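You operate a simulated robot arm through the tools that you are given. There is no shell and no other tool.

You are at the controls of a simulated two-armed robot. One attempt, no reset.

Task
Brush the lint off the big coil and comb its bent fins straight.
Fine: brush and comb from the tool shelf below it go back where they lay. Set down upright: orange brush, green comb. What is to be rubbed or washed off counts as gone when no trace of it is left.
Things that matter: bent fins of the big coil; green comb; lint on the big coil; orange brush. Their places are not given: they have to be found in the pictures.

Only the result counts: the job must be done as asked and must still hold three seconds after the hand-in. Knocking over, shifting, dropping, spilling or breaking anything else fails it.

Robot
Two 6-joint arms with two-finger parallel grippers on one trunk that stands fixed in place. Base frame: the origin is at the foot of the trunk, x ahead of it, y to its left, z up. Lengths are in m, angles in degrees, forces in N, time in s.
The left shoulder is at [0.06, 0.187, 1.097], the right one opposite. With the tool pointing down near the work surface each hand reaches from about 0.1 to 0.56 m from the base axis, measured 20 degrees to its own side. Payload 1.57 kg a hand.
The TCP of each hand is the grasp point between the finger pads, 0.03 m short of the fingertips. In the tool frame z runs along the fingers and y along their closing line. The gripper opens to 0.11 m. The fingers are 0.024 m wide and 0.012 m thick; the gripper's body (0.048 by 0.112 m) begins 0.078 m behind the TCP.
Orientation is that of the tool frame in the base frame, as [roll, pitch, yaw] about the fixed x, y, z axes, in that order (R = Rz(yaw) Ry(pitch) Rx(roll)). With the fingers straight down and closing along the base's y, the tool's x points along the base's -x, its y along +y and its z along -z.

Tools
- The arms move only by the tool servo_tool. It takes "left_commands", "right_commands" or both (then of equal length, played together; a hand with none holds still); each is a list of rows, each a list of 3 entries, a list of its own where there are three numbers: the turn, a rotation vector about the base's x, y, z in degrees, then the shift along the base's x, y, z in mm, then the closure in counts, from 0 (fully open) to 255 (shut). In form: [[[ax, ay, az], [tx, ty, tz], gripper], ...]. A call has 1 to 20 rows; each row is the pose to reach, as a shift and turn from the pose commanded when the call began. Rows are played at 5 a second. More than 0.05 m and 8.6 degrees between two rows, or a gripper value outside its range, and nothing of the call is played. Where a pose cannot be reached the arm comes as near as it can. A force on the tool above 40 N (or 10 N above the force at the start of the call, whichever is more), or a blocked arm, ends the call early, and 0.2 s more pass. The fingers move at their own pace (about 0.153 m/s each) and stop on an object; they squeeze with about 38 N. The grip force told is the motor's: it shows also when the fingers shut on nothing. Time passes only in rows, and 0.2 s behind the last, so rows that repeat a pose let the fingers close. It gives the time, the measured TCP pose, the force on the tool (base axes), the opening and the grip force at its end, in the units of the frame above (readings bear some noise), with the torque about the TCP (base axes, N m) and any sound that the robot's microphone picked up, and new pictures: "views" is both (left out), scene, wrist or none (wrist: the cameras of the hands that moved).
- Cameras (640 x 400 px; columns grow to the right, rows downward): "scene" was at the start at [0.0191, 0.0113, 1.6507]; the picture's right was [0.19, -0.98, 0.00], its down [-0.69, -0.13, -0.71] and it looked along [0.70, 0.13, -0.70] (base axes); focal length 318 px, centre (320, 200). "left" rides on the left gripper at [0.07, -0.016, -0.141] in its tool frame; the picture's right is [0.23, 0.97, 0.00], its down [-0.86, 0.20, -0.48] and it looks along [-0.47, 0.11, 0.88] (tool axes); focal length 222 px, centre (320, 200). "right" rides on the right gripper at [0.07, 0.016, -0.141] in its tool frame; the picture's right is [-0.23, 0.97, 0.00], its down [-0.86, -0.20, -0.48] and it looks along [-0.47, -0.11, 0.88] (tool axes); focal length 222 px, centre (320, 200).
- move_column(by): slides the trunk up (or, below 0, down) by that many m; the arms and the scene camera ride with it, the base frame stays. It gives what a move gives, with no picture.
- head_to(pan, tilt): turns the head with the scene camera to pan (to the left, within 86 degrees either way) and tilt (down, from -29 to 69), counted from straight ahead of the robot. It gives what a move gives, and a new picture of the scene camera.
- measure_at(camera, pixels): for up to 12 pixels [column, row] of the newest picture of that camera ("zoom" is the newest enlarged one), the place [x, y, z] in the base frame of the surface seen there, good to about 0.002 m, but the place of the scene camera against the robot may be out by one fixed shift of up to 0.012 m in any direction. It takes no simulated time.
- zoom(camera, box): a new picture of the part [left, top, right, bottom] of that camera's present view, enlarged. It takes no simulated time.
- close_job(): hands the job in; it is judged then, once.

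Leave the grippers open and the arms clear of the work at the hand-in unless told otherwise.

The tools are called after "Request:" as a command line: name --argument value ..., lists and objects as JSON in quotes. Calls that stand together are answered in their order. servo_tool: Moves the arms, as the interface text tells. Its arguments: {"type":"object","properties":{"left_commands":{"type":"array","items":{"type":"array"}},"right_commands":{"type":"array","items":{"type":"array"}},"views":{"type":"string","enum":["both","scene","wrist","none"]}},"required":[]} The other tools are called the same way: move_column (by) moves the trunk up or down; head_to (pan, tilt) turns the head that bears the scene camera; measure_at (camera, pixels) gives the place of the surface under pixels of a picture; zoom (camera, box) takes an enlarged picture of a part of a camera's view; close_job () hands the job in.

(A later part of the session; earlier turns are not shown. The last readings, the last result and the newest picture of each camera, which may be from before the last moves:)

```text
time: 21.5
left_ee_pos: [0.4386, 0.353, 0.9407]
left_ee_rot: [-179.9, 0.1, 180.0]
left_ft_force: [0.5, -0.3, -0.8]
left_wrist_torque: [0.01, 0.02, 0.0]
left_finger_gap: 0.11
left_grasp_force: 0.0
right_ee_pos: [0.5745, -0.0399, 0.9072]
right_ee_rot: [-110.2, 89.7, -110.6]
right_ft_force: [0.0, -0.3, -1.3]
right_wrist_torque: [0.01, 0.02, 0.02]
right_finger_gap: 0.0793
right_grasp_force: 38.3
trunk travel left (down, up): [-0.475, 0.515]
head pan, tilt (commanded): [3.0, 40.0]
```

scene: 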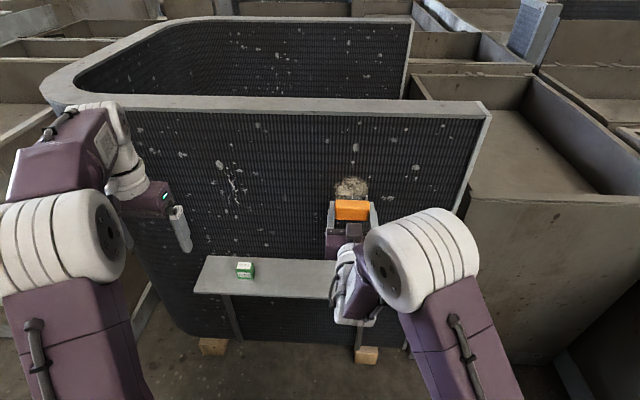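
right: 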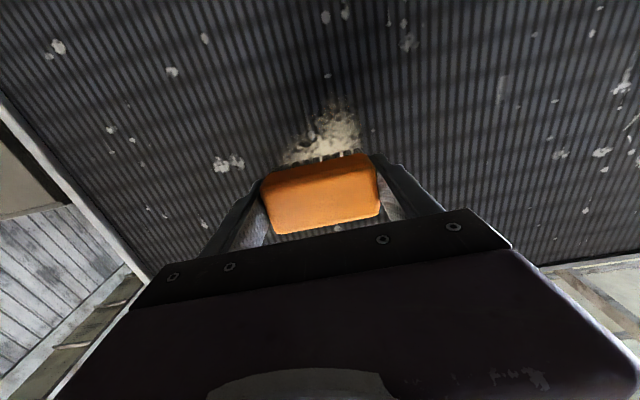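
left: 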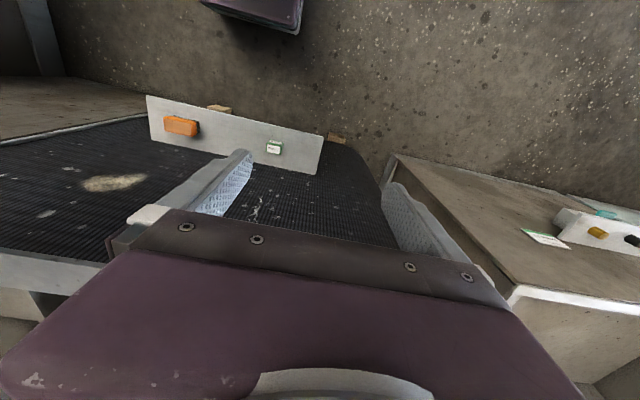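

The pose is reached exactly: TCP (0.5745, −0.040, 0.907), tool square to the face. I'll go up to the top of the lint (z≈0.975) and forward to x≈0.604, so the tips are about 8 mm off the face.

Request:
servo_tool --right_commands '[[[0, 0, 0], [0, 0, 25], 255], [[0, 0, 0], [0, 0, 50], 255], [[0, 0, 0], [5, 0, 68], 255], [[0, 0, 0], [18, 0, 68], 255], [[0, 0, 0], [29, 0, 68], 255], [[0, 0, 0], [29, 0, 68], 255]]' --views "both"

```text
time: 22.9
left_ee_pos: [0.4385, 0.352, 0.9411]
left_ee_rot: [-180.0, 0.0, 180.0]
left_ft_force: [-0.1, 0.5, 0.1]
left_wrist_torque: [-0.01, 0.0, 0.02]
left_finger_gap: 0.1098
left_grasp_force: 0.0
right_ee_pos: [0.6026, -0.0389, 0.9733]
right_ee_rot: [-149.4, 89.9, -149.3]
right_ft_force: [0.5, -0.2, -0.6]
right_wrist_torque: [0.01, 0.0, 0.01]
right_finger_gap: 0.0794
right_grasp_force: 38.4
trunk travel left (down, up): [-0.475, 0.515]
head pan, tilt (commanded): [3.0, 40.0]
```

scene: 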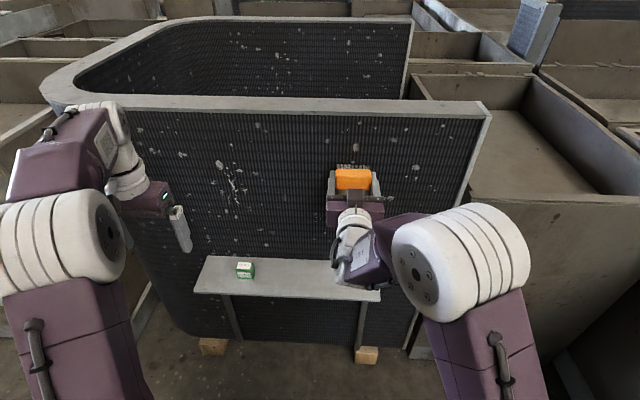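
right: 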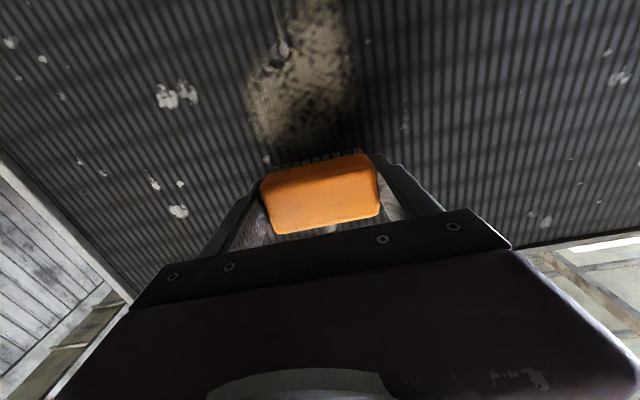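

The whole lint patch is now visible in the right camera at columns 245–358 and rows 0–148. I'll measure its outline from here.

Request:
measure_at --camera "right" --pixels '[[245, 90], [252, 120], [355, 60], [352, 100], [320, 3], [290, 145], [340, 140], [300, 80], [265, 60], [345, 10], [320, 152], [280, 160]]'

Request:
zoom --camera "right" --box '[220, 0, 400, 170]'

```text
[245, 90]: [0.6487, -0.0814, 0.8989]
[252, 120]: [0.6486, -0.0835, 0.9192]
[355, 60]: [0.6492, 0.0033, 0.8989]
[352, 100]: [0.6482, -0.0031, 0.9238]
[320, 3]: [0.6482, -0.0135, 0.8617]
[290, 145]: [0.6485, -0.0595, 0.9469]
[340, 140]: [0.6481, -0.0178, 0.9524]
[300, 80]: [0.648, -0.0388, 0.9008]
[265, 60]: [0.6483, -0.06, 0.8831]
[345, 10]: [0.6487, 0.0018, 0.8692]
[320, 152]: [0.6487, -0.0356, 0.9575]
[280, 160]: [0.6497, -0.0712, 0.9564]
```

```text
2.35 times, centred on (310, 85) of right
```

zoom: 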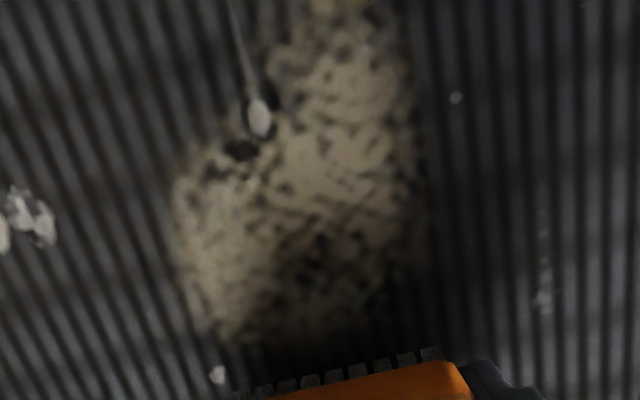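

The lint spans y −0.085…0.005 and z 0.85…0.957. I'll ease the bristles toward the face in small steps, watching the force for first contact.

Request:
servo_tool --right_commands '[[[0, 0, 0], [2, 0, 0], 255], [[0, 0, 0], [4, 0, 0], 255], [[0, 0, 0], [6, 0, 0], 255], [[0, 0, 0], [7, 0, 0], 255], [[0, 0, 0], [7, 0, 0], 255]]' --views "none"

```text
time: 24.1
left_ee_pos: [0.4379, 0.3517, 0.9413]
left_ee_rot: [-180.0, 0.0, -180.0]
left_ft_force: [0.4, 0.5, -0.5]
left_wrist_torque: [-0.02, -0.01, 0.0]
left_finger_gap: 0.1101
left_grasp_force: 0.0
right_ee_pos: [0.6098, -0.0395, 0.9751]
right_ee_rot: [36.2, 90.0, 36.2]
right_ft_force: [0.9, -0.4, -1.3]
right_wrist_torque: [0.0, 0.0, 0.0]
right_finger_gap: 0.0796
right_grasp_force: 37.5
trunk travel left (down, up): [-0.475, 0.515]
head pan, tilt (commanded): [3.0, 40.0]
```

Still free, with TCP x≈0.610 and no contact force. I'll keep creeping forward 1 mm per row.

Request:
servo_tool --right_commands '[[[0, 0, 0], [1, 0, 0], 255], [[0, 0, 0], [2, 0, 0], 255], [[0, 0, 0], [2, 0, 0], 255]]' --views "none"

```text
time: 24.9
left_ee_pos: [0.4383, 0.3522, 0.9417]
left_ee_rot: [-180.0, 0.0, 179.9]
left_ft_force: [-0.4, 0.7, -0.3]
left_wrist_torque: [0.0, 0.01, -0.03]
left_finger_gap: 0.11
left_grasp_force: 0.2
right_ee_pos: [0.6113, -0.04, 0.9749]
right_ee_rot: [-108.0, 89.9, -108.0]
right_ft_force: [-3.6, 0.3, -2.5]
right_wrist_torque: [-0.02, 0.01, 0.12]
right_finger_gap: 0.0792
right_grasp_force: 38.3
trunk travel left (down, up): [-0.475, 0.515]
head pan, tilt (commanded): [3.0, 40.0]
```

Contact: −3.6 N at TCP x≈0.6115. I'll press 0.8 mm more and sweep straight down along the fins through the lint, 10 mm per row.

Request:
servo_tool --right_commands '[[[0, 0, 0], [0.8, 0, 0], 255], [[0, 0, 0], [0.8, 0, -10], 255], [[0, 0, 0], [0.8, 0, -20], 255], [[0, 0, 0], [0.8, 0, -30], 255], [[0, 0, 0], [0.8, 0, -40], 255], [[0, 0, 0], [0.8, 0, -50], 255], [[0, 0, 0], [0.8, 0, -60], 255], [[0, 0, 0], [0.8, 0, -70], 255], [[0, 0, 0], [0.8, 0, -80], 255], [[0, 0, 0], [0.8, 0, -90], 255], [[0, 0, 0], [0.8, 0, -100], 255], [[0, 0, 0], [0.8, 0, -110], 255], [[0, 0, 0], [0.8, 0, -120], 255], [[0, 0, 0], [0.8, 0, -130], 255], [[0, 0, 0], [0.8, 0, -140], 255], [[0, 0, 0], [0.8, 0, -145], 255]]' --views "both"

```text
time: 28.3
left_ee_pos: [0.4324, 0.3527, 0.9433]
left_ee_rot: [180.0, 0.3, 180.0]
left_ft_force: [-0.1, 0.0, 0.1]
left_wrist_torque: [0.01, 0.0, -0.01]
left_finger_gap: 0.11
left_grasp_force: 0.0
right_ee_pos: [0.6188, -0.0296, 0.8401]
right_ee_rot: [-68.1, 89.4, -68.4]
right_ft_force: [-34.0, -1.6, 7.7]
right_wrist_torque: [0.11, -0.03, 0.52]
right_finger_gap: 0.0799
right_grasp_force: 38.3
right hand out of reach, approached as far as the arm can: row 13, 14, 15, 16
trunk travel left (down, up): [-0.475, 0.515]
head pan, tilt (commanded): [3.0, 40.0]
```

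scene: 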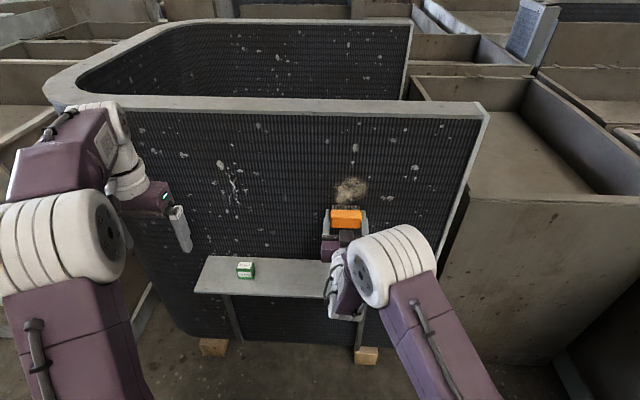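
right: 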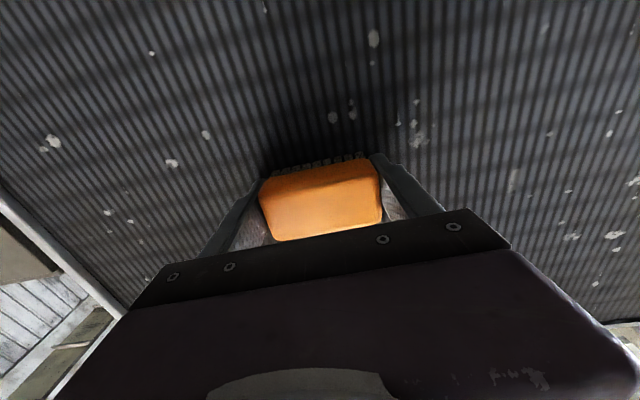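

The low end of the stroke was out of reach, since the arm folds too far there. That pushed the brush in at −34 N. I'll back off up and away at once.

Request:
servo_tool --right_commands '[[[0, 0, 0], [-6, -4, 12], 255], [[0, 0, 0], [-10, -8, 30], 255], [[0, 0, 0], [-18, -10, 60], 255], [[0, 0, 0], [-25, -10, 90], 255], [[0, 0, 0], [-25, -10, 90], 255]]' --views "both"

```text
time: 29.5
left_ee_pos: [0.4388, 0.3525, 0.9417]
left_ee_rot: [-180.0, 0.0, -179.9]
left_ft_force: [0.2, 0.7, -0.4]
left_wrist_torque: [0.01, -0.01, 0.01]
left_finger_gap: 0.11
left_grasp_force: 0.1
right_ee_pos: [0.5991, -0.0406, 0.9264]
right_ee_rot: [-10.3, 89.9, -10.5]
right_ft_force: [-0.1, -0.3, -1.3]
right_wrist_torque: [0.01, 0.01, 0.02]
right_finger_gap: 0.0795
right_grasp_force: 38.2
trunk travel left (down, up): [-0.475, 0.515]
head pan, tilt (commanded): [3.0, 40.0]
```

scene: 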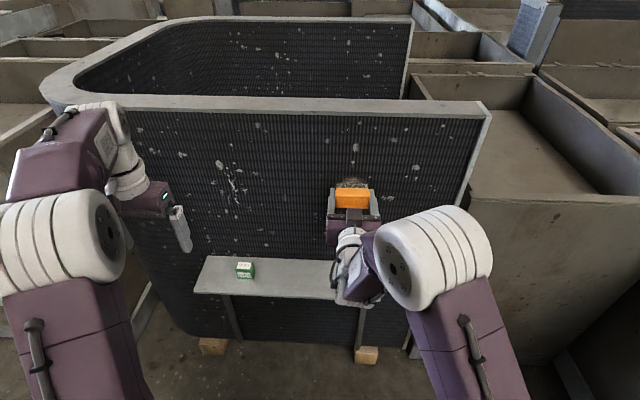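
right: 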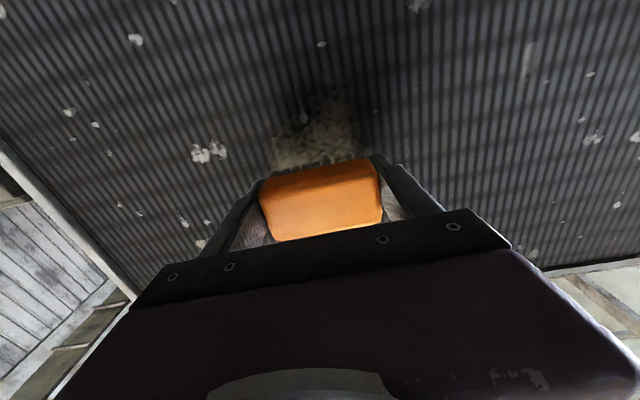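

Safe again: x≈0.599 and no force. The lint has faded but is still there. The brush looks pushed a little deeper into the hand, so I'll zoom in to see how far the bristles still stick out past the fingertips.

Request:
zoom --camera "right" --box '[230, 130, 430, 255]'

Request:
zoom --camera "scene" --box '[310, 160, 400, 240]'

Request:
measure_at --camera "right" --pixels '[[325, 215], [290, 225], [365, 205], [275, 235], [378, 215], [320, 172], [320, 160], [320, 163]]'

```text
3.20 times, centred on (330, 192) of right
```

zoom: 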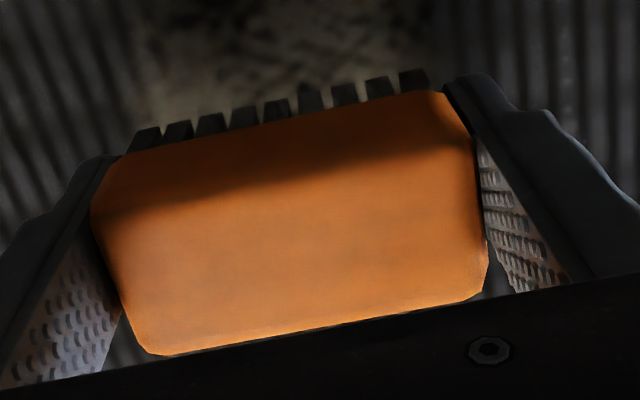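

```text
5.00 times, centred on (355, 200) of scene
```

zoom: 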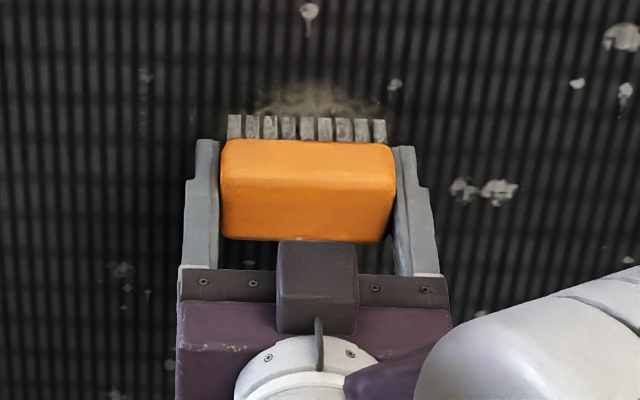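

```text
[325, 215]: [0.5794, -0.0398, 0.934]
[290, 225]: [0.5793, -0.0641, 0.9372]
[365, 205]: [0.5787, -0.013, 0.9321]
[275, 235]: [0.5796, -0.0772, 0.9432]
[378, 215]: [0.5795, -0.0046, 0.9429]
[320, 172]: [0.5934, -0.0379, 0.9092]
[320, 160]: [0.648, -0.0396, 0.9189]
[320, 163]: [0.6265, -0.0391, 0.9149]
```

The brush back is now 20 mm behind the TCP where it was 12.5 mm, so it slid in about 7.5 mm. The bristles are flush with the fingertips, so I must regrip. I'll turn the tool back down, moving away from the coil, and set the brush on its spot again.

Request:
servo_tool --right_commands '[[[0, 7.5, 0], [-12, 0, -3], 255], [[0, 15, 0], [-24, 0, -6], 255], [[0, 22.5, 0], [-36, 0, -9], 255], [[0, 30, 0], [-48, 0, -12], 255], [[0, 37.5, 0], [-60, 0, -16], 255], [[0, 45, 0], [-72, 0, -20], 255], [[0, 52.5, 0], [-72, 0, -20], 255], [[0, 60, 0], [-72, 0, -20], 255], [[0, 67.5, 0], [-72, 0, -20], 255], [[0, 75, 0], [-72, 0, -20], 255], [[0, 82.5, 0], [-72, 0, -30], 255], [[0, 90, 0], [-72, 0, -45], 255], [[0, 90, 0], [-72, 2, -70], 255], [[0, 90, 0], [-60, 5, -100], 255], [[0, 90, 0], [-48, 9, -130], 255], [[0, 90, 0], [-38, 12, -160], 255], [[0, 90, 0], [-30, 14, -185], 255], [[0, 90, 0], [-27, 14.5, -205], 255], [[0, 90, 0], [-27, 14.5, -205], 255]]' --views "both"

```text
time: 33.5
left_ee_pos: [0.4375, 0.3522, 0.9399]
left_ee_rot: [-179.9, 0.1, 180.0]
left_ft_force: [1.3, 0.6, 0.5]
left_wrist_torque: [-0.02, -0.01, 0.02]
left_finger_gap: 0.1097
left_grasp_force: 0.0
right_ee_pos: [0.5708, -0.0246, 0.7209]
right_ee_rot: [180.0, 0.0, -180.0]
right_ft_force: [0.8, 0.2, -0.5]
right_wrist_torque: [-0.02, 0.02, -0.02]
right_finger_gap: 0.0794
right_grasp_force: 38.1
trunk travel left (down, up): [-0.475, 0.515]
head pan, tilt (commanded): [3.0, 40.0]
```

scene: 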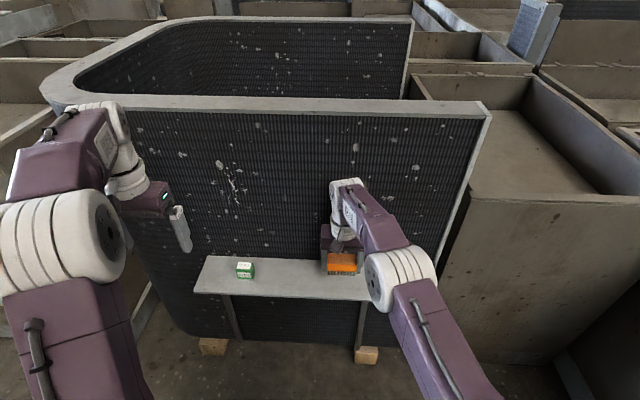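
right: 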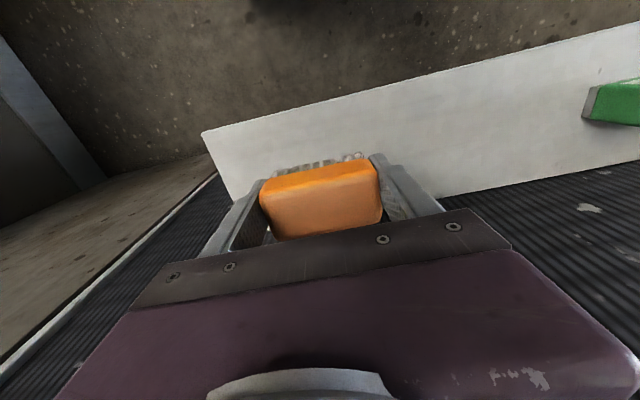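

The tool points down again with the brush over its spot at TCP z≈0.721. I'll measure where the brush sits in the hand right now.

Request:
zoom --camera "right" --box '[240, 140, 400, 250]'

Request:
measure_at --camera "right" --pixels '[[264, 198], [377, 172], [275, 235], [381, 215], [322, 205], [320, 180], [300, 168], [285, 170], [355, 158], [230, 190]]'

```text
3.64 times, centred on (320, 195) of right
```

zoom: 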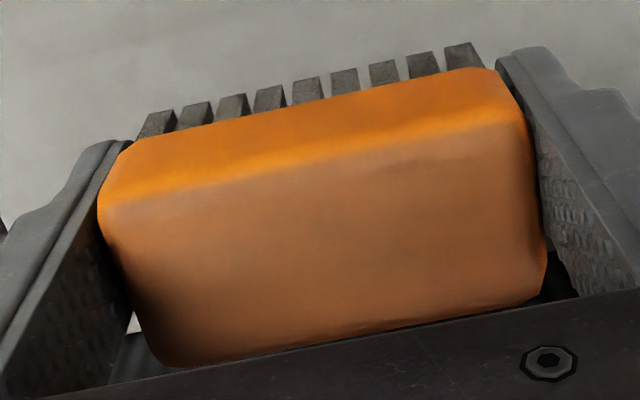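

```text
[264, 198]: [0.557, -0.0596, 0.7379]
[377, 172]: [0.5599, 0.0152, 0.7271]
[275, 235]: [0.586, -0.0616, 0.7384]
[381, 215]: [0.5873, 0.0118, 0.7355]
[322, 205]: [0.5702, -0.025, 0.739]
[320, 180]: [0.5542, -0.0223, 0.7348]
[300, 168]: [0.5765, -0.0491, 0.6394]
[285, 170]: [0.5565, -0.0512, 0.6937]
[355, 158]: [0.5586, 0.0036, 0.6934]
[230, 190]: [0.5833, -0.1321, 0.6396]
```

The brush bottom is at about 0.6895, so it needs to go down 49.5 mm. I'll lower it gently and watch the vertical force.

Request:
servo_tool --right_commands '[[[0, 0, 0], [0.5, -0.5, -18], 255], [[0, 0, 0], [0.5, -0.5, -34], 255], [[0, 0, 0], [0.5, -0.5, -43], 255], [[0, 0, 0], [0.5, -0.5, -47], 255], [[0, 0, 0], [0.5, -0.5, -48.5], 255], [[0, 0, 0], [0.5, -0.5, -48.5], 255]]' --views "none"

```text
time: 34.9
left_ee_pos: [0.4397, 0.352, 0.9399]
left_ee_rot: [180.0, 0.0, -180.0]
left_ft_force: [-0.4, -0.6, -0.1]
left_wrist_torque: [0.0, -0.01, -0.02]
left_finger_gap: 0.1098
left_grasp_force: 0.1
right_ee_pos: [0.5715, -0.0253, 0.6733]
right_ee_rot: [180.0, 0.0, 179.9]
right_ft_force: [-0.7, 0.1, -1.1]
right_wrist_torque: [-0.01, -0.01, -0.01]
right_finger_gap: 0.0797
right_grasp_force: 37.9
trunk travel left (down, up): [-0.475, 0.515]
head pan, tilt (commanded): [3.0, 40.0]
```

It isn't touching yet, as the load still shows the brush's own weight. I'll lower another 1–2 mm.

Request:
servo_tool --right_commands '[[[0, 0, 0], [0, 0, -0.7], 255], [[0, 0, 0], [0, 0, -1.4], 255], [[0, 0, 0], [0, 0, -1.4], 255]]' --views "none"

```text
time: 35.7
left_ee_pos: [0.4367, 0.3528, 0.9422]
left_ee_rot: [180.0, 0.1, 179.9]
left_ft_force: [-0.4, 0.9, -0.2]
left_wrist_torque: [0.01, 0.0, 0.03]
left_finger_gap: 0.1101
left_grasp_force: 0.2
right_ee_pos: [0.5715, -0.0272, 0.6724]
right_ee_rot: [-180.0, 0.1, 179.9]
right_ft_force: [0.2, -0.1, 6.9]
right_wrist_torque: [0.32, 0.07, -0.01]
right_finger_gap: 0.0794
right_grasp_force: 37.6
trunk travel left (down, up): [-0.475, 0.515]
head pan, tilt (commanded): [3.0, 40.0]
```

The brush is standing on the shelf with a 6.9 N reaction. I'll open, rise about 7 mm to TCP z≈0.679 and grip again.

Request:
servo_tool --right_commands '[[[0, 0, 0], [0, 0, 0], 40], [[0, 0, 0], [0, 0, 0], 0], [[0, 0, 0], [0, 0, 0], 0], [[0, 0, 0], [0, 0, 4], 0], [[0, 0, 0], [0, 0, 7.5], 0], [[0, 0, 0], [0, 0, 7.5], 0]]' --views "wrist"

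```text
time: 37.1
left_ee_pos: [0.4386, 0.3518, 0.9409]
left_ee_rot: [179.9, 0.0, 179.9]
left_ft_force: [0.1, 0.3, 0.1]
left_wrist_torque: [0.03, -0.01, -0.02]
left_finger_gap: 0.1101
left_grasp_force: 0.2
right_ee_pos: [0.5727, -0.026, 0.6792]
right_ee_rot: [-180.0, 0.0, 180.0]
right_ft_force: [-0.8, 0.6, -0.3]
right_wrist_torque: [-0.01, 0.01, -0.01]
right_finger_gap: 0.1101
right_grasp_force: 0.1
trunk travel left (down, up): [-0.475, 0.515]
head pan, tilt (commanded): [3.0, 40.0]
```

right: 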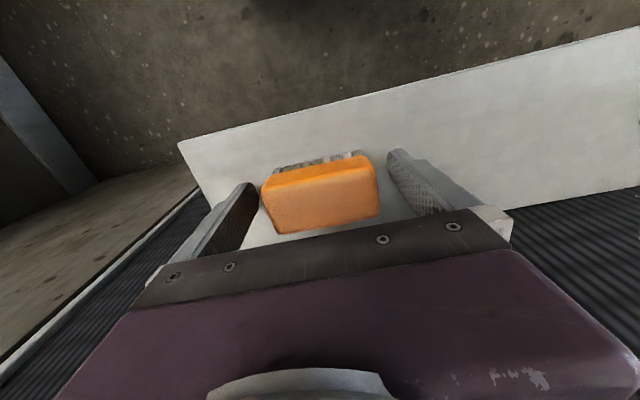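

The brush stands free between the open fingers. I'll check that it's level and on its spot.

Request:
measure_at --camera "right" --pixels '[[268, 198], [370, 172], [278, 230], [376, 210], [322, 200], [264, 195], [378, 195], [275, 235], [381, 212]]'

```text
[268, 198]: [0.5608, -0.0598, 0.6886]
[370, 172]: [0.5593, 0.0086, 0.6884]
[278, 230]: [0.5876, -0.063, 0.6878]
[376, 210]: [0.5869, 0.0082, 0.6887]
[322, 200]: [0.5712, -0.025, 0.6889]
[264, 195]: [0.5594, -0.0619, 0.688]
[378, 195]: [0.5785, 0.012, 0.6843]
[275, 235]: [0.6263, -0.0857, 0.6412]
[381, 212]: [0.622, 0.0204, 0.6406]
```

It's upright and on its spot. I'll close again and lift slowly.

Request:
servo_tool --right_commands '[[[0, 0, 0], [0, 0, 0], 60], [[0, 0, 0], [0, 0, 0], 100], [[0, 0, 0], [0, 0, 0], 255], [[0, 0, 0], [0, 0, 0], 255], [[0, 0, 0], [0, 0, 0], 255], [[0, 0, 0], [0, 0, 3], 255], [[0, 0, 0], [0, 0, 8], 255], [[0, 0, 0], [0, 0, 15], 255], [[0, 0, 0], [0, 0, 20], 255], [[0, 0, 0], [0, 0, 20], 255]]' --views "wrist"

```text
time: 39.3
left_ee_pos: [0.4396, 0.353, 0.9403]
left_ee_rot: [-180.0, 0.0, -179.9]
left_ft_force: [-0.9, 0.2, -0.5]
left_wrist_torque: [0.03, -0.01, 0.0]
left_finger_gap: 0.11
left_grasp_force: 0.1
right_ee_pos: [0.5715, -0.027, 0.6993]
right_ee_rot: [-179.9, 0.0, -180.0]
right_ft_force: [0.2, -0.1, -1.0]
right_wrist_torque: [0.0, 0.04, -0.03]
right_finger_gap: 0.0797
right_grasp_force: 37.9
trunk travel left (down, up): [-0.475, 0.515]
head pan, tilt (commanded): [3.0, 40.0]
```

right: 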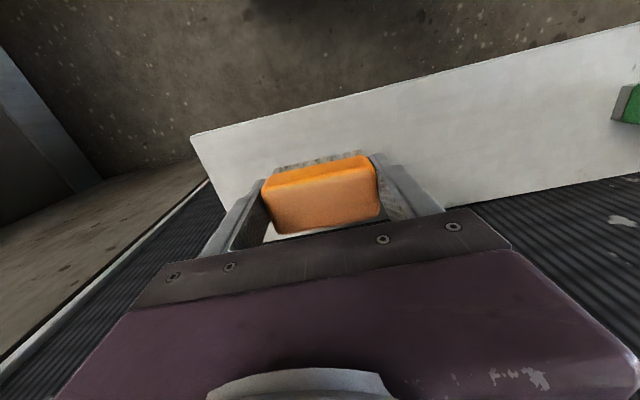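

The brush is held with its tips 39 mm ahead of the TCP. I'll lift it clear to about (0.527, −0.041, 0.905), still pointing down. Then I'll lower the trunk so the whole brushing stroke is well within reach.

Request:
servo_tool --right_commands '[[[0, 0, 0], [0, 0, 15], 255], [[0, 0, 0], [-8, 0, 40], 255], [[0, 0, 0], [-18, -3, 70], 255], [[0, 0, 0], [-30, -6, 100], 255], [[0, 0, 0], [-40, -9, 130], 255], [[0, 0, 0], [-45, -12, 160], 255], [[0, 0, 0], [-45, -15, 185], 255], [[0, 0, 0], [-45, -15, 205], 255], [[0, 0, 0], [-45, -15, 205], 255]]' --views "none"

Request:
move_column --by -0.13

```text
time: 41.3
left_ee_pos: [0.4398, 0.3523, 0.9423]
left_ee_rot: [179.9, -0.1, -180.0]
left_ft_force: [0.7, -0.5, -0.1]
left_wrist_torque: [-0.01, 0.02, -0.01]
left_finger_gap: 0.1102
left_grasp_force: 0.2
right_ee_pos: [0.526, -0.0415, 0.904]
right_ee_rot: [-180.0, -0.1, -180.0]
right_ft_force: [-1.0, 0.3, -1.6]
right_wrist_torque: [-0.02, 0.02, -0.01]
right_finger_gap: 0.0796
right_grasp_force: 38.1
trunk travel left (down, up): [-0.475, 0.515]
head pan, tilt (commanded): [3.0, 40.0]
```

```text
time: 42.9
left_ee_pos: [0.4382, 0.3537, 0.8113]
left_ee_rot: [-180.0, 0.0, -180.0]
left_ft_force: [-0.5, 0.9, 0.6]
left_wrist_torque: [0.0, 0.02, 0.01]
left_finger_gap: 0.1098
left_grasp_force: 0.0
right_ee_pos: [0.5251, -0.0422, 0.7738]
right_ee_rot: [180.0, 0.1, 180.0]
right_ft_force: [-0.7, -0.6, -1.2]
right_wrist_torque: [0.0, -0.01, -0.02]
right_finger_gap: 0.0796
right_grasp_force: 37.7
trunk travel left (down, up): [-0.345, 0.645]
head pan, tilt (commanded): [3.0, 40.0]
```

The trunk is down and the brush is still held. I'll turn the tool forward while rising to about (0.574, −0.041, 0.918).

Request:
servo_tool --right_commands '[[[0, -7.5, 0], [0, 0, 12], 255], [[0, -15, 0], [0, 0, 24], 255], [[0, -22.5, 0], [2, 0, 36], 255], [[0, -30, 0], [6, 0, 48], 255], [[0, -37.5, 0], [10, 0, 60], 255], [[0, -45, 0], [15, 0, 72], 255], [[0, -52.5, 0], [20, 0, 84], 255], [[0, -60, 0], [25, 0, 96], 255], [[0, -67.5, 0], [31, 0, 108], 255], [[0, -75, 0], [37, 0, 120], 255], [[0, -82.5, 0], [43, 0, 132], 255], [[0, -90, 0], [48, 0, 144], 255], [[0, -90, 0], [48, 0, 144], 255]]' --views "both"

```text
time: 45.6
left_ee_pos: [0.4378, 0.352, 0.8105]
left_ee_rot: [-179.9, -0.1, -180.0]
left_ft_force: [0.4, -0.3, -0.4]
left_wrist_torque: [0.01, 0.0, 0.01]
left_finger_gap: 0.1098
left_grasp_force: 0.1
right_ee_pos: [0.5744, -0.0419, 0.917]
right_ee_rot: [18.8, 89.9, 18.8]
right_ft_force: [-0.3, 0.2, -0.9]
right_wrist_torque: [0.01, 0.02, -0.01]
right_finger_gap: 0.0797
right_grasp_force: 38.1
trunk travel left (down, up): [-0.345, 0.645]
head pan, tilt (commanded): [3.0, 40.0]
```

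scene: 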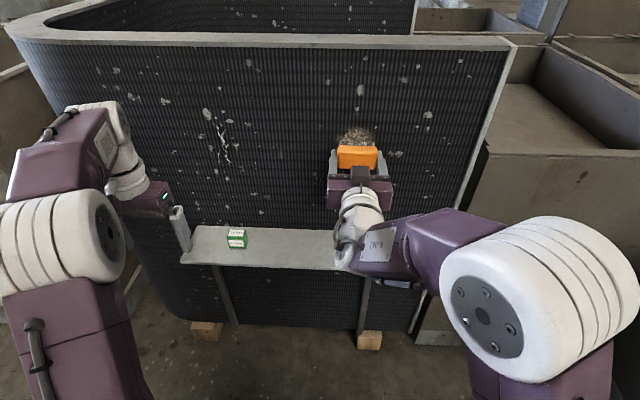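
right: 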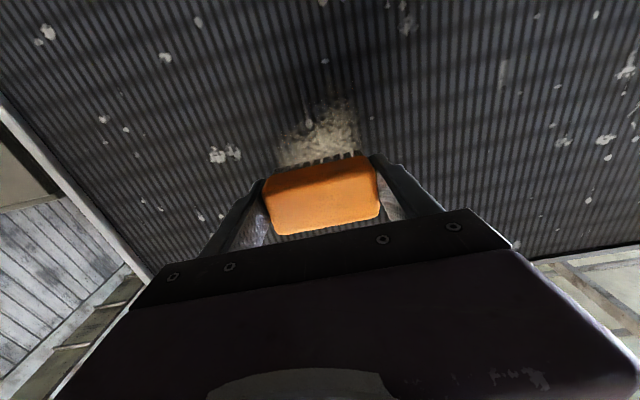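

The pose is reached with no reach warning. I'll rehearse the stroke in free air, tips about 10 mm off: down to z≈0.83, then up to 0.975, checking the reach at both ends.

Request:
servo_tool --right_commands '[[[0, 0, 0], [10, 0, -20], 255], [[0, 0, 0], [20, 0, -45], 255], [[0, 0, 0], [25, 0, -70], 255], [[0, 0, 0], [25, 0, -90], 255], [[0, 0, 0], [25, 0, -90], 255], [[0, 0, 0], [25, 0, -50], 255], [[0, 0, 0], [25, 0, -10], 255], [[0, 0, 0], [25, 0, 30], 255], [[0, 0, 0], [25, 0, 60], 255], [[0, 0, 0], [25, 0, 60], 255]]' --views "scene"

```text
time: 47.9
left_ee_pos: [0.4385, 0.3529, 0.8116]
left_ee_rot: [-180.0, 0.0, 179.9]
left_ft_force: [0.3, -0.5, 0.0]
left_wrist_torque: [0.01, 0.0, -0.01]
left_finger_gap: 0.1097
left_grasp_force: 0.1
right_ee_pos: [0.5996, -0.0413, 0.9767]
right_ee_rot: [2.6, 90.0, 2.6]
right_ft_force: [0.6, 0.5, -1.2]
right_wrist_torque: [0.01, 0.05, -0.01]
right_finger_gap: 0.0793
right_grasp_force: 37.9
trunk travel left (down, up): [-0.345, 0.645]
head pan, tilt (commanded): [3.0, 40.0]
```

scene: 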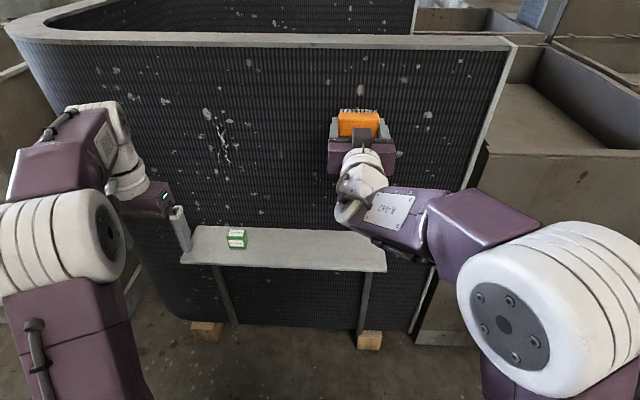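

The full stroke is in reach. Now I'll ease into contact, expected at TCP x≈0.610, at z≈0.977.

Request:
servo_tool --right_commands '[[[0, 0, 0], [4, 0, 0], 255], [[0, 0, 0], [7, 0, 0], 255], [[0, 0, 0], [9, 0, 0], 255], [[0, 0, 0], [10, 0, 0], 255], [[0, 0, 0], [11, 0, 0], 255], [[0, 0, 0], [11, 0, 0], 255]]' --views "none"

```text
time: 49.2
left_ee_pos: [0.4389, 0.353, 0.8116]
left_ee_rot: [-179.9, 0.0, 180.0]
left_ft_force: [0.2, -0.5, 0.6]
left_wrist_torque: [0.03, -0.01, -0.03]
left_finger_gap: 0.1102
left_grasp_force: 0.1
right_ee_pos: [0.61, -0.0415, 0.978]
right_ee_rot: [-150.3, 90.0, -150.4]
right_ft_force: [-0.5, 0.3, -0.5]
right_wrist_torque: [0.0, 0.03, -0.02]
right_finger_gap: 0.0796
right_grasp_force: 37.6
trunk travel left (down, up): [-0.345, 0.645]
head pan, tilt (commanded): [3.0, 40.0]
```

About to touch. I'll add 1.5 mm of press and sweep down the centre column to z≈0.832.

Request:
servo_tool --right_commands '[[[0, 0, 0], [1.5, 0, 0], 255], [[0, 0, 0], [1.5, 0, -10], 255], [[0, 0, 0], [1.5, 0, -20], 255], [[0, 0, 0], [1.5, 0, -30], 255], [[0, 0, 0], [1.5, 0, -40], 255], [[0, 0, 0], [1.5, 0, -50], 255], [[0, 0, 0], [1.5, 0, -60], 255], [[0, 0, 0], [1.5, 0, -70], 255], [[0, 0, 0], [1.5, 0, -80], 255], [[0, 0, 0], [1.5, 0, -90], 255], [[0, 0, 0], [1.5, 0, -100], 255], [[0, 0, 0], [1.5, 0, -110], 255], [[0, 0, 0], [1.5, 0, -120], 255], [[0, 0, 0], [1.5, 0, -130], 255], [[0, 0, 0], [1.5, 0, -140], 255], [[0, 0, 0], [1.5, 0, -145], 255]]' --views "both"

```text
time: 52.6
left_ee_pos: [0.4381, 0.3525, 0.8116]
left_ee_rot: [180.0, 0.1, -180.0]
left_ft_force: [-0.4, 0.1, 0.3]
left_wrist_torque: [-0.01, 0.01, 0.0]
left_finger_gap: 0.1102
left_grasp_force: 0.0
right_ee_pos: [0.6102, -0.0416, 0.8325]
right_ee_rot: [-20.8, 89.9, -20.8]
right_ft_force: [-4.8, 0.6, 0.7]
right_wrist_torque: [0.07, 0.01, 0.29]
right_finger_gap: 0.0797
right_grasp_force: 37.6
trunk travel left (down, up): [-0.345, 0.645]
head pan, tilt (commanded): [3.0, 40.0]
```

scene: 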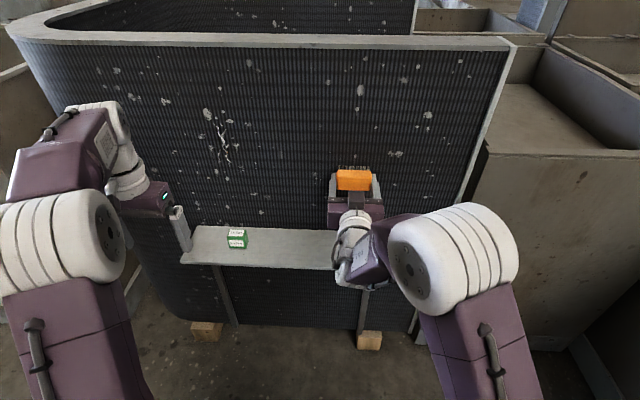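
right: 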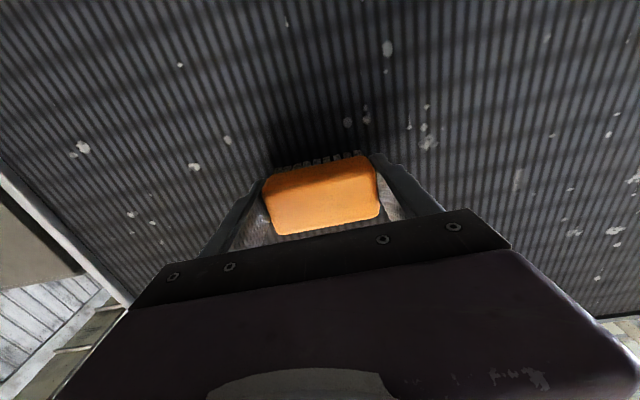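

A clean stroke with only −4.8 N, and the lint looks gone. I'll zoom the scene view on that area to look for traces.

Request:
zoom --camera "scene" --box '[310, 90, 420, 190]'

```text
4.00 times, centred on (365, 140) of scene
```

zoom: 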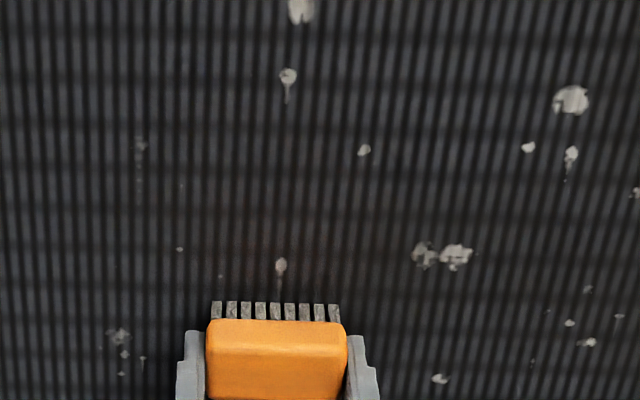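

No trace is visible above the brush. To catch faint edges I'll also stroke the two side columns. First y≈−0.063: back off 6 mm, shift, re-engage, sweep up, back off.

Request:
servo_tool --right_commands '[[[0, 0, 0], [-6, 0, 0], 255], [[0, 0, 0], [-6, -22, 0], 255], [[0, 0, 0], [-2, -22, 0], 255], [[0, 0, 0], [0, -22, 0], 255], [[0, 0, 0], [0, -22, 12], 255], [[0, 0, 0], [0, -22, 24], 255], [[0, 0, 0], [0, -22, 36], 255], [[0, 0, 0], [0, -22, 48], 255], [[0, 0, 0], [0, -22, 60], 255], [[0, 0, 0], [0, -22, 72], 255], [[0, 0, 0], [0, -22, 84], 255], [[0, 0, 0], [0, -22, 96], 255], [[0, 0, 0], [0, -22, 108], 255], [[0, 0, 0], [0, -22, 120], 255], [[0, 0, 0], [0, -22, 132], 255], [[0, 0, 0], [0, -22, 144], 255], [[0, 0, 0], [-6, -22, 144], 255], [[0, 0, 0], [-6, -22, 144], 255]]' --views "both"

```text
time: 56.5
left_ee_pos: [0.4393, 0.354, 0.8104]
left_ee_rot: [180.0, 0.0, 180.0]
left_ft_force: [0.7, 0.0, -0.1]
left_wrist_torque: [-0.01, 0.01, -0.02]
left_finger_gap: 0.1103
left_grasp_force: 0.1
right_ee_pos: [0.6039, -0.0653, 0.9762]
right_ee_rot: [-49.0, 89.9, -48.9]
right_ft_force: [0.7, -0.4, -2.2]
right_wrist_torque: [-0.02, 0.04, 0.0]
right_finger_gap: 0.0796
right_grasp_force: 37.6
trunk travel left (down, up): [-0.345, 0.645]
head pan, tilt (commanded): [3.0, 40.0]
```

scene: 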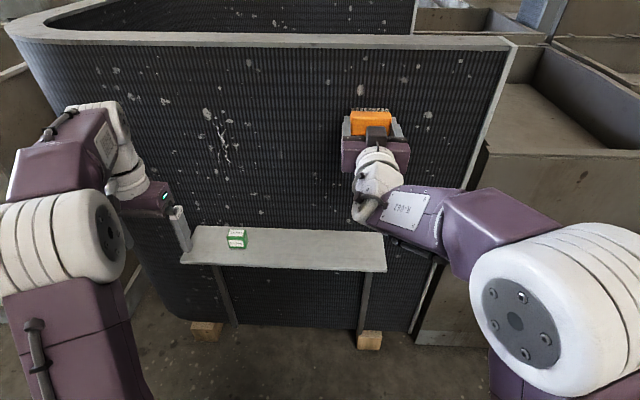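
right: 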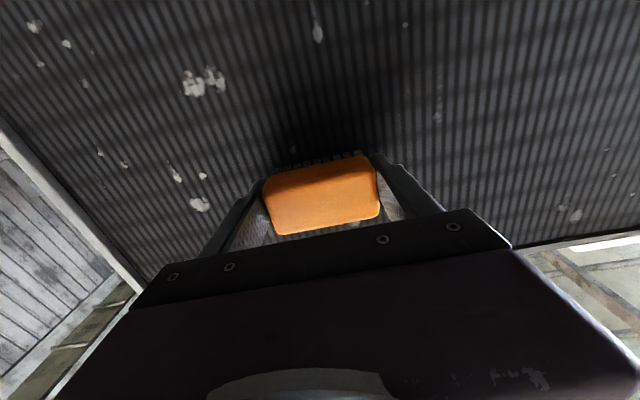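

Next the other side column at y≈−0.020. I'll shift +43 mm while clear, re-engage, sweep down, back off.

Request:
servo_tool --right_commands '[[[0, 0, 0], [0, 22, 0], 255], [[0, 0, 0], [0, 43, 0], 255], [[0, 0, 0], [4, 43, 0], 255], [[0, 0, 0], [6, 43, 0], 255], [[0, 0, 0], [6, 43, -12], 255], [[0, 0, 0], [6, 43, -24], 255], [[0, 0, 0], [6, 43, -36], 255], [[0, 0, 0], [6, 43, -48], 255], [[0, 0, 0], [6, 43, -60], 255], [[0, 0, 0], [6, 43, -72], 255], [[0, 0, 0], [6, 43, -84], 255], [[0, 0, 0], [6, 43, -96], 255], [[0, 0, 0], [6, 43, -108], 255], [[0, 0, 0], [6, 43, -120], 255], [[0, 0, 0], [6, 43, -132], 255], [[0, 0, 0], [6, 43, -144], 255], [[0, 0, 0], [-6, 43, -144], 255], [[0, 0, 0], [-20, 43, -144], 255], [[0, 0, 0], [-20, 43, -144], 255]]' --views "both"

```text
time: 60.5
left_ee_pos: [0.4386, 0.3535, 0.8105]
left_ee_rot: [180.0, 0.0, 179.9]
left_ft_force: [-0.5, -0.1, -0.2]
left_wrist_torque: [-0.01, 0.03, -0.01]
left_finger_gap: 0.1101
left_grasp_force: 0.0
right_ee_pos: [0.585, -0.0217, 0.8342]
right_ee_rot: [-157.1, 90.0, -157.2]
right_ft_force: [-0.1, 0.0, -1.0]
right_wrist_torque: [0.0, 0.03, -0.01]
right_finger_gap: 0.0797
right_grasp_force: 37.8
trunk travel left (down, up): [-0.345, 0.645]
head pan, tilt (commanded): [3.0, 40.0]
```

scene: 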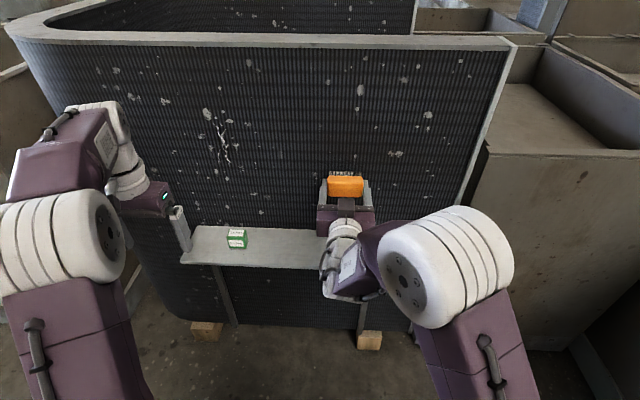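
right: 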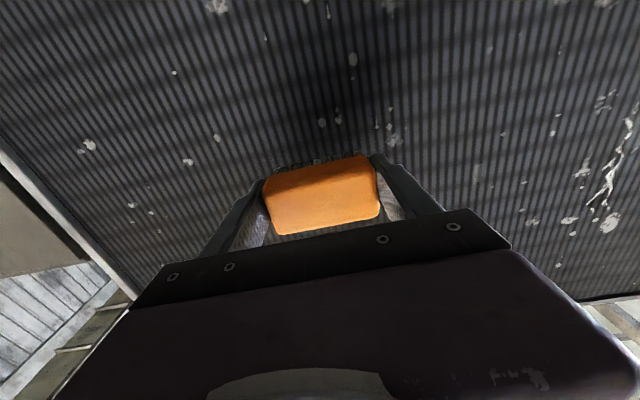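

I'll zoom the scene camera on the former lint area once more for any trace.

Request:
zoom --camera "scene" --box '[315, 95, 405, 185]'

Request:
zoom --camera "scene" --box '[170, 90, 260, 180]'

```text
4.44 times, centred on (360, 140) of scene
```

zoom: 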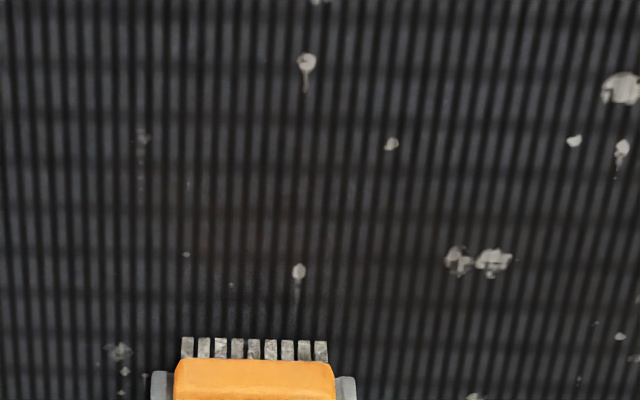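

```text
4.44 times, centred on (215, 135) of scene
```

zoom: 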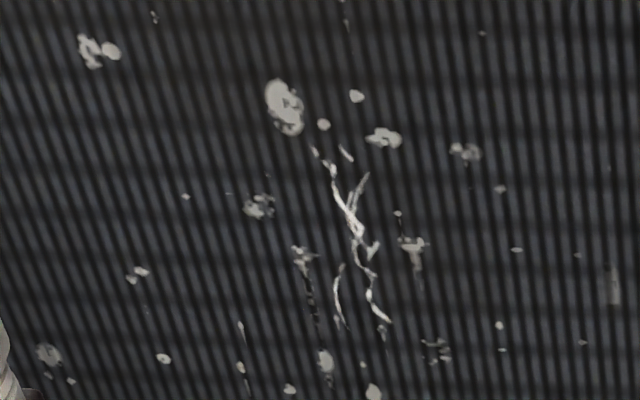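

I see no obvious lint, but there may be a faint brownish tint near the middle. I'll move the brush down out of the way a little and zoom in tightly.

Request:
zoom --camera "scene" --box '[335, 120, 385, 165]'

Request:
zoom --camera "right" --box '[230, 100, 400, 180]'

```text
8.89 times, centred on (360, 142) of scene
```

zoom: 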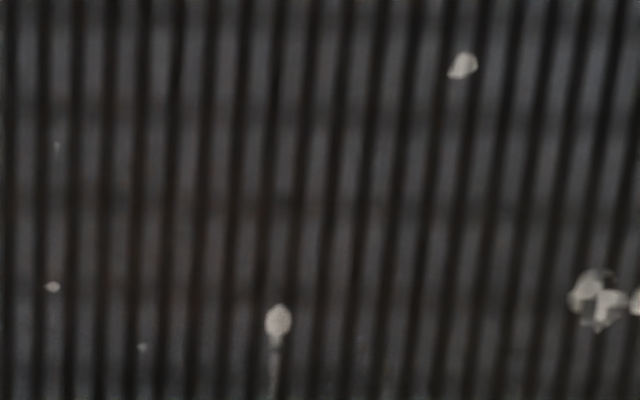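

```text
3.76 times, centred on (315, 140) of right
```

zoom: 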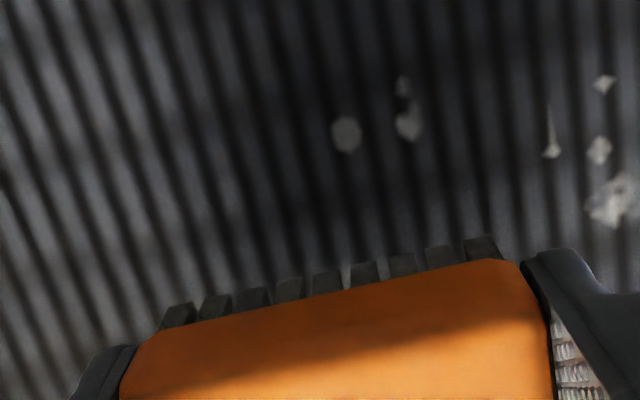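

I'm not certain the tint is nothing, so I'll give the area more passes: up along y≈−0.02, then down along y≈−0.042, at the same light press.

Request:
servo_tool --right_commands '[[[0, 0, 0], [12, 0, 0], 255], [[0, 0, 0], [22, 0, 0], 255], [[0, 0, 0], [26.3, 0, 0], 255], [[0, 0, 0], [26.3, 0, 24], 255], [[0, 0, 0], [26.3, 0, 48], 255], [[0, 0, 0], [26.3, 0, 72], 255], [[0, 0, 0], [26.3, 0, 96], 255], [[0, 0, 0], [26.3, 0, 120], 255], [[0, 0, 0], [26.3, 0, 144], 255], [[0, 0, 0], [20, 0, 146], 255], [[0, 0, 0], [20, -21, 146], 255], [[0, 0, 0], [26.3, -21, 146], 255], [[0, 0, 0], [26.3, -21, 122], 255], [[0, 0, 0], [26.3, -21, 98], 255], [[0, 0, 0], [26.3, -21, 74], 255], [[0, 0, 0], [26.3, -21, 50], 255], [[0, 0, 0], [26.3, -21, 26], 255], [[0, 0, 0], [26.3, -21, 2], 255], [[0, 0, 0], [16, -21, 2], 255], [[0, 0, 0], [16, -21, 2], 255]]' --views "none"

Request:
zoom --camera "right" --box '[230, 100, 400, 180]'

```text
time: 64.7
left_ee_pos: [0.4386, 0.3527, 0.8109]
left_ee_rot: [-180.0, 0.1, 180.0]
left_ft_force: [-0.1, -0.1, 0.1]
left_wrist_torque: [-0.01, 0.03, -0.01]
left_finger_gap: 0.1101
left_grasp_force: 0.1
right_ee_pos: [0.6003, -0.0419, 0.8331]
right_ee_rot: [8.7, 89.9, 8.7]
right_ft_force: [0.4, 0.7, -0.3]
right_wrist_torque: [0.01, 0.0, -0.02]
right_finger_gap: 0.0796
right_grasp_force: 37.7
trunk travel left (down, up): [-0.345, 0.645]
head pan, tilt (commanded): [3.0, 40.0]
```

```text
3.76 times, centred on (315, 140) of right
```

zoom: 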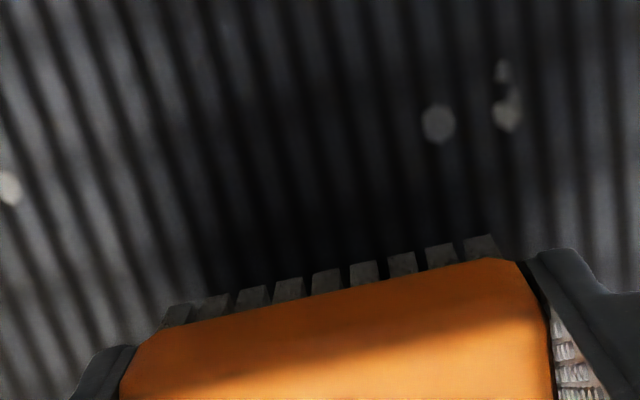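

One more round: up along y≈−0.063, then down along y≈−0.035. Then I'll look again.

Request:
servo_tool --right_commands '[[[0, 0, 0], [0, -22, 0], 255], [[0, 0, 0], [6, -22, 0], 255], [[0, 0, 0], [10.3, -22, 0], 255], [[0, 0, 0], [10.3, -22, 24], 255], [[0, 0, 0], [10.3, -22, 48], 255], [[0, 0, 0], [10.3, -22, 72], 255], [[0, 0, 0], [10.3, -22, 96], 255], [[0, 0, 0], [10.3, -22, 120], 255], [[0, 0, 0], [10.3, -22, 144], 255], [[0, 0, 0], [4, -22, 146], 255], [[0, 0, 0], [4, 6, 146], 255], [[0, 0, 0], [10.3, 6, 146], 255], [[0, 0, 0], [10.3, 6, 122], 255], [[0, 0, 0], [10.3, 6, 98], 255], [[0, 0, 0], [10.3, 6, 74], 255], [[0, 0, 0], [10.3, 6, 50], 255], [[0, 0, 0], [10.3, 6, 26], 255], [[0, 0, 0], [10.3, 6, 0], 255], [[0, 0, 0], [-10, 6, 0], 255], [[0, 0, 0], [-10, 6, 0], 255]]' --views "scene"

Request:
zoom --camera "scene" --box '[315, 95, 405, 185]'

```text
time: 68.8
left_ee_pos: [0.439, 0.3527, 0.8107]
left_ee_rot: [-180.0, 0.0, -180.0]
left_ft_force: [-0.5, 0.0, -0.6]
left_wrist_torque: [-0.01, 0.02, -0.01]
left_finger_gap: 0.1101
left_grasp_force: 0.0
right_ee_pos: [0.5921, -0.0363, 0.8358]
right_ee_rot: [4.6, 90.0, 4.6]
right_ft_force: [0.6, -0.9, 0.0]
right_wrist_torque: [-0.01, 0.02, -0.01]
right_finger_gap: 0.0796
right_grasp_force: 37.6
trunk travel left (down, up): [-0.345, 0.645]
head pan, tilt (commanded): [3.0, 40.0]
```

scene: 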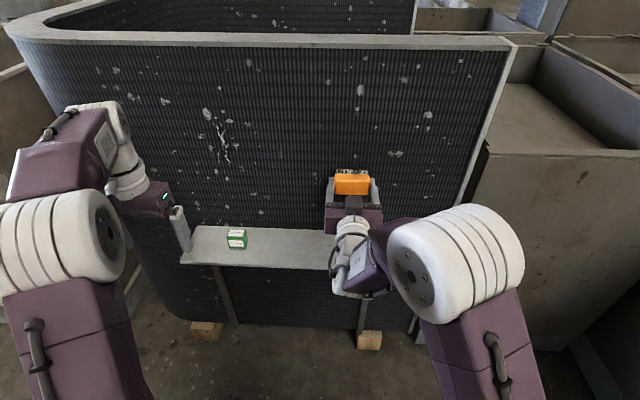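

```text
4.44 times, centred on (360, 140) of scene
```

zoom: 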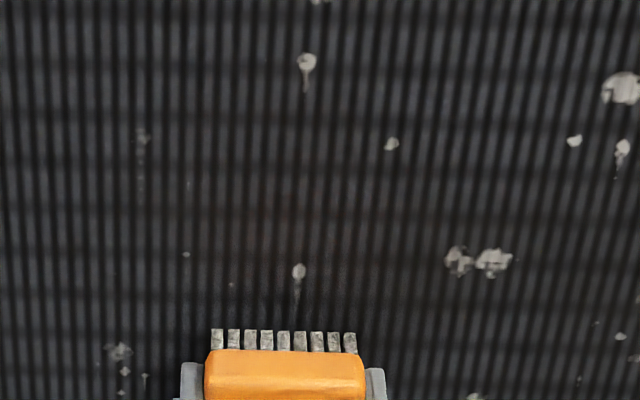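

The view is unchanged after the extra passes, so the tint is just the coil's own colour. The lint is gone. Now I'll return the brush: turn the tool down again at about (0.526, −0.041, 0.774).

Request:
servo_tool --right_commands '[[[0, 7.5, 0], [-5.4, 0, -5], 255], [[0, 15, 0], [-10.8, -1, -10], 255], [[0, 22.5, 0], [-16.2, -1.5, -15], 255], [[0, 30, 0], [-21.6, -2, -20], 255], [[0, 37.5, 0], [-27, -2.5, -25], 255], [[0, 45, 0], [-32.4, -3, -30], 255], [[0, 52.5, 0], [-37.8, -3.5, -35], 255], [[0, 60, 0], [-43.2, -4, -40], 255], [[0, 67.5, 0], [-48.6, -4.5, -45], 255], [[0, 75, 0], [-54, -5, -50], 255], [[0, 82.5, 0], [-59.4, -5.5, -55], 255], [[0, 90, 0], [-65, -5.5, -60], 255], [[0, 90, 0], [-65, -5.5, -60], 255]]' --views "scene"

```text
time: 71.7
left_ee_pos: [0.4384, 0.3532, 0.811]
left_ee_rot: [-180.0, 0.0, -180.0]
left_ft_force: [0.3, 0.2, -0.1]
left_wrist_torque: [0.0, -0.02, -0.02]
left_finger_gap: 0.1098
left_grasp_force: 0.1
right_ee_pos: [0.5238, -0.0412, 0.7748]
right_ee_rot: [180.0, -0.1, -180.0]
right_ft_force: [-0.2, -0.4, -0.9]
right_wrist_torque: [0.0, 0.0, -0.04]
right_finger_gap: 0.0795
right_grasp_force: 37.9
trunk travel left (down, up): [-0.345, 0.645]
head pan, tilt (commanded): [3.0, 40.0]
```

scene: 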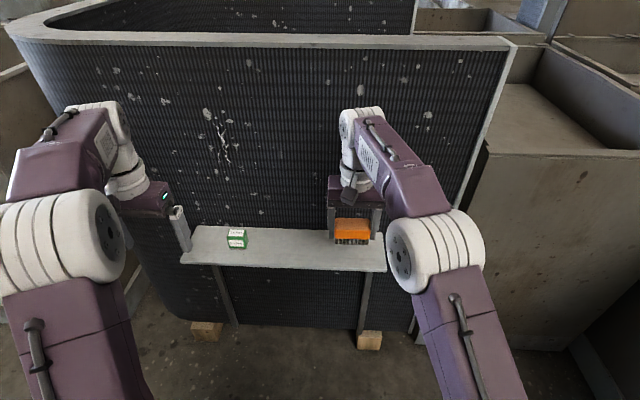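

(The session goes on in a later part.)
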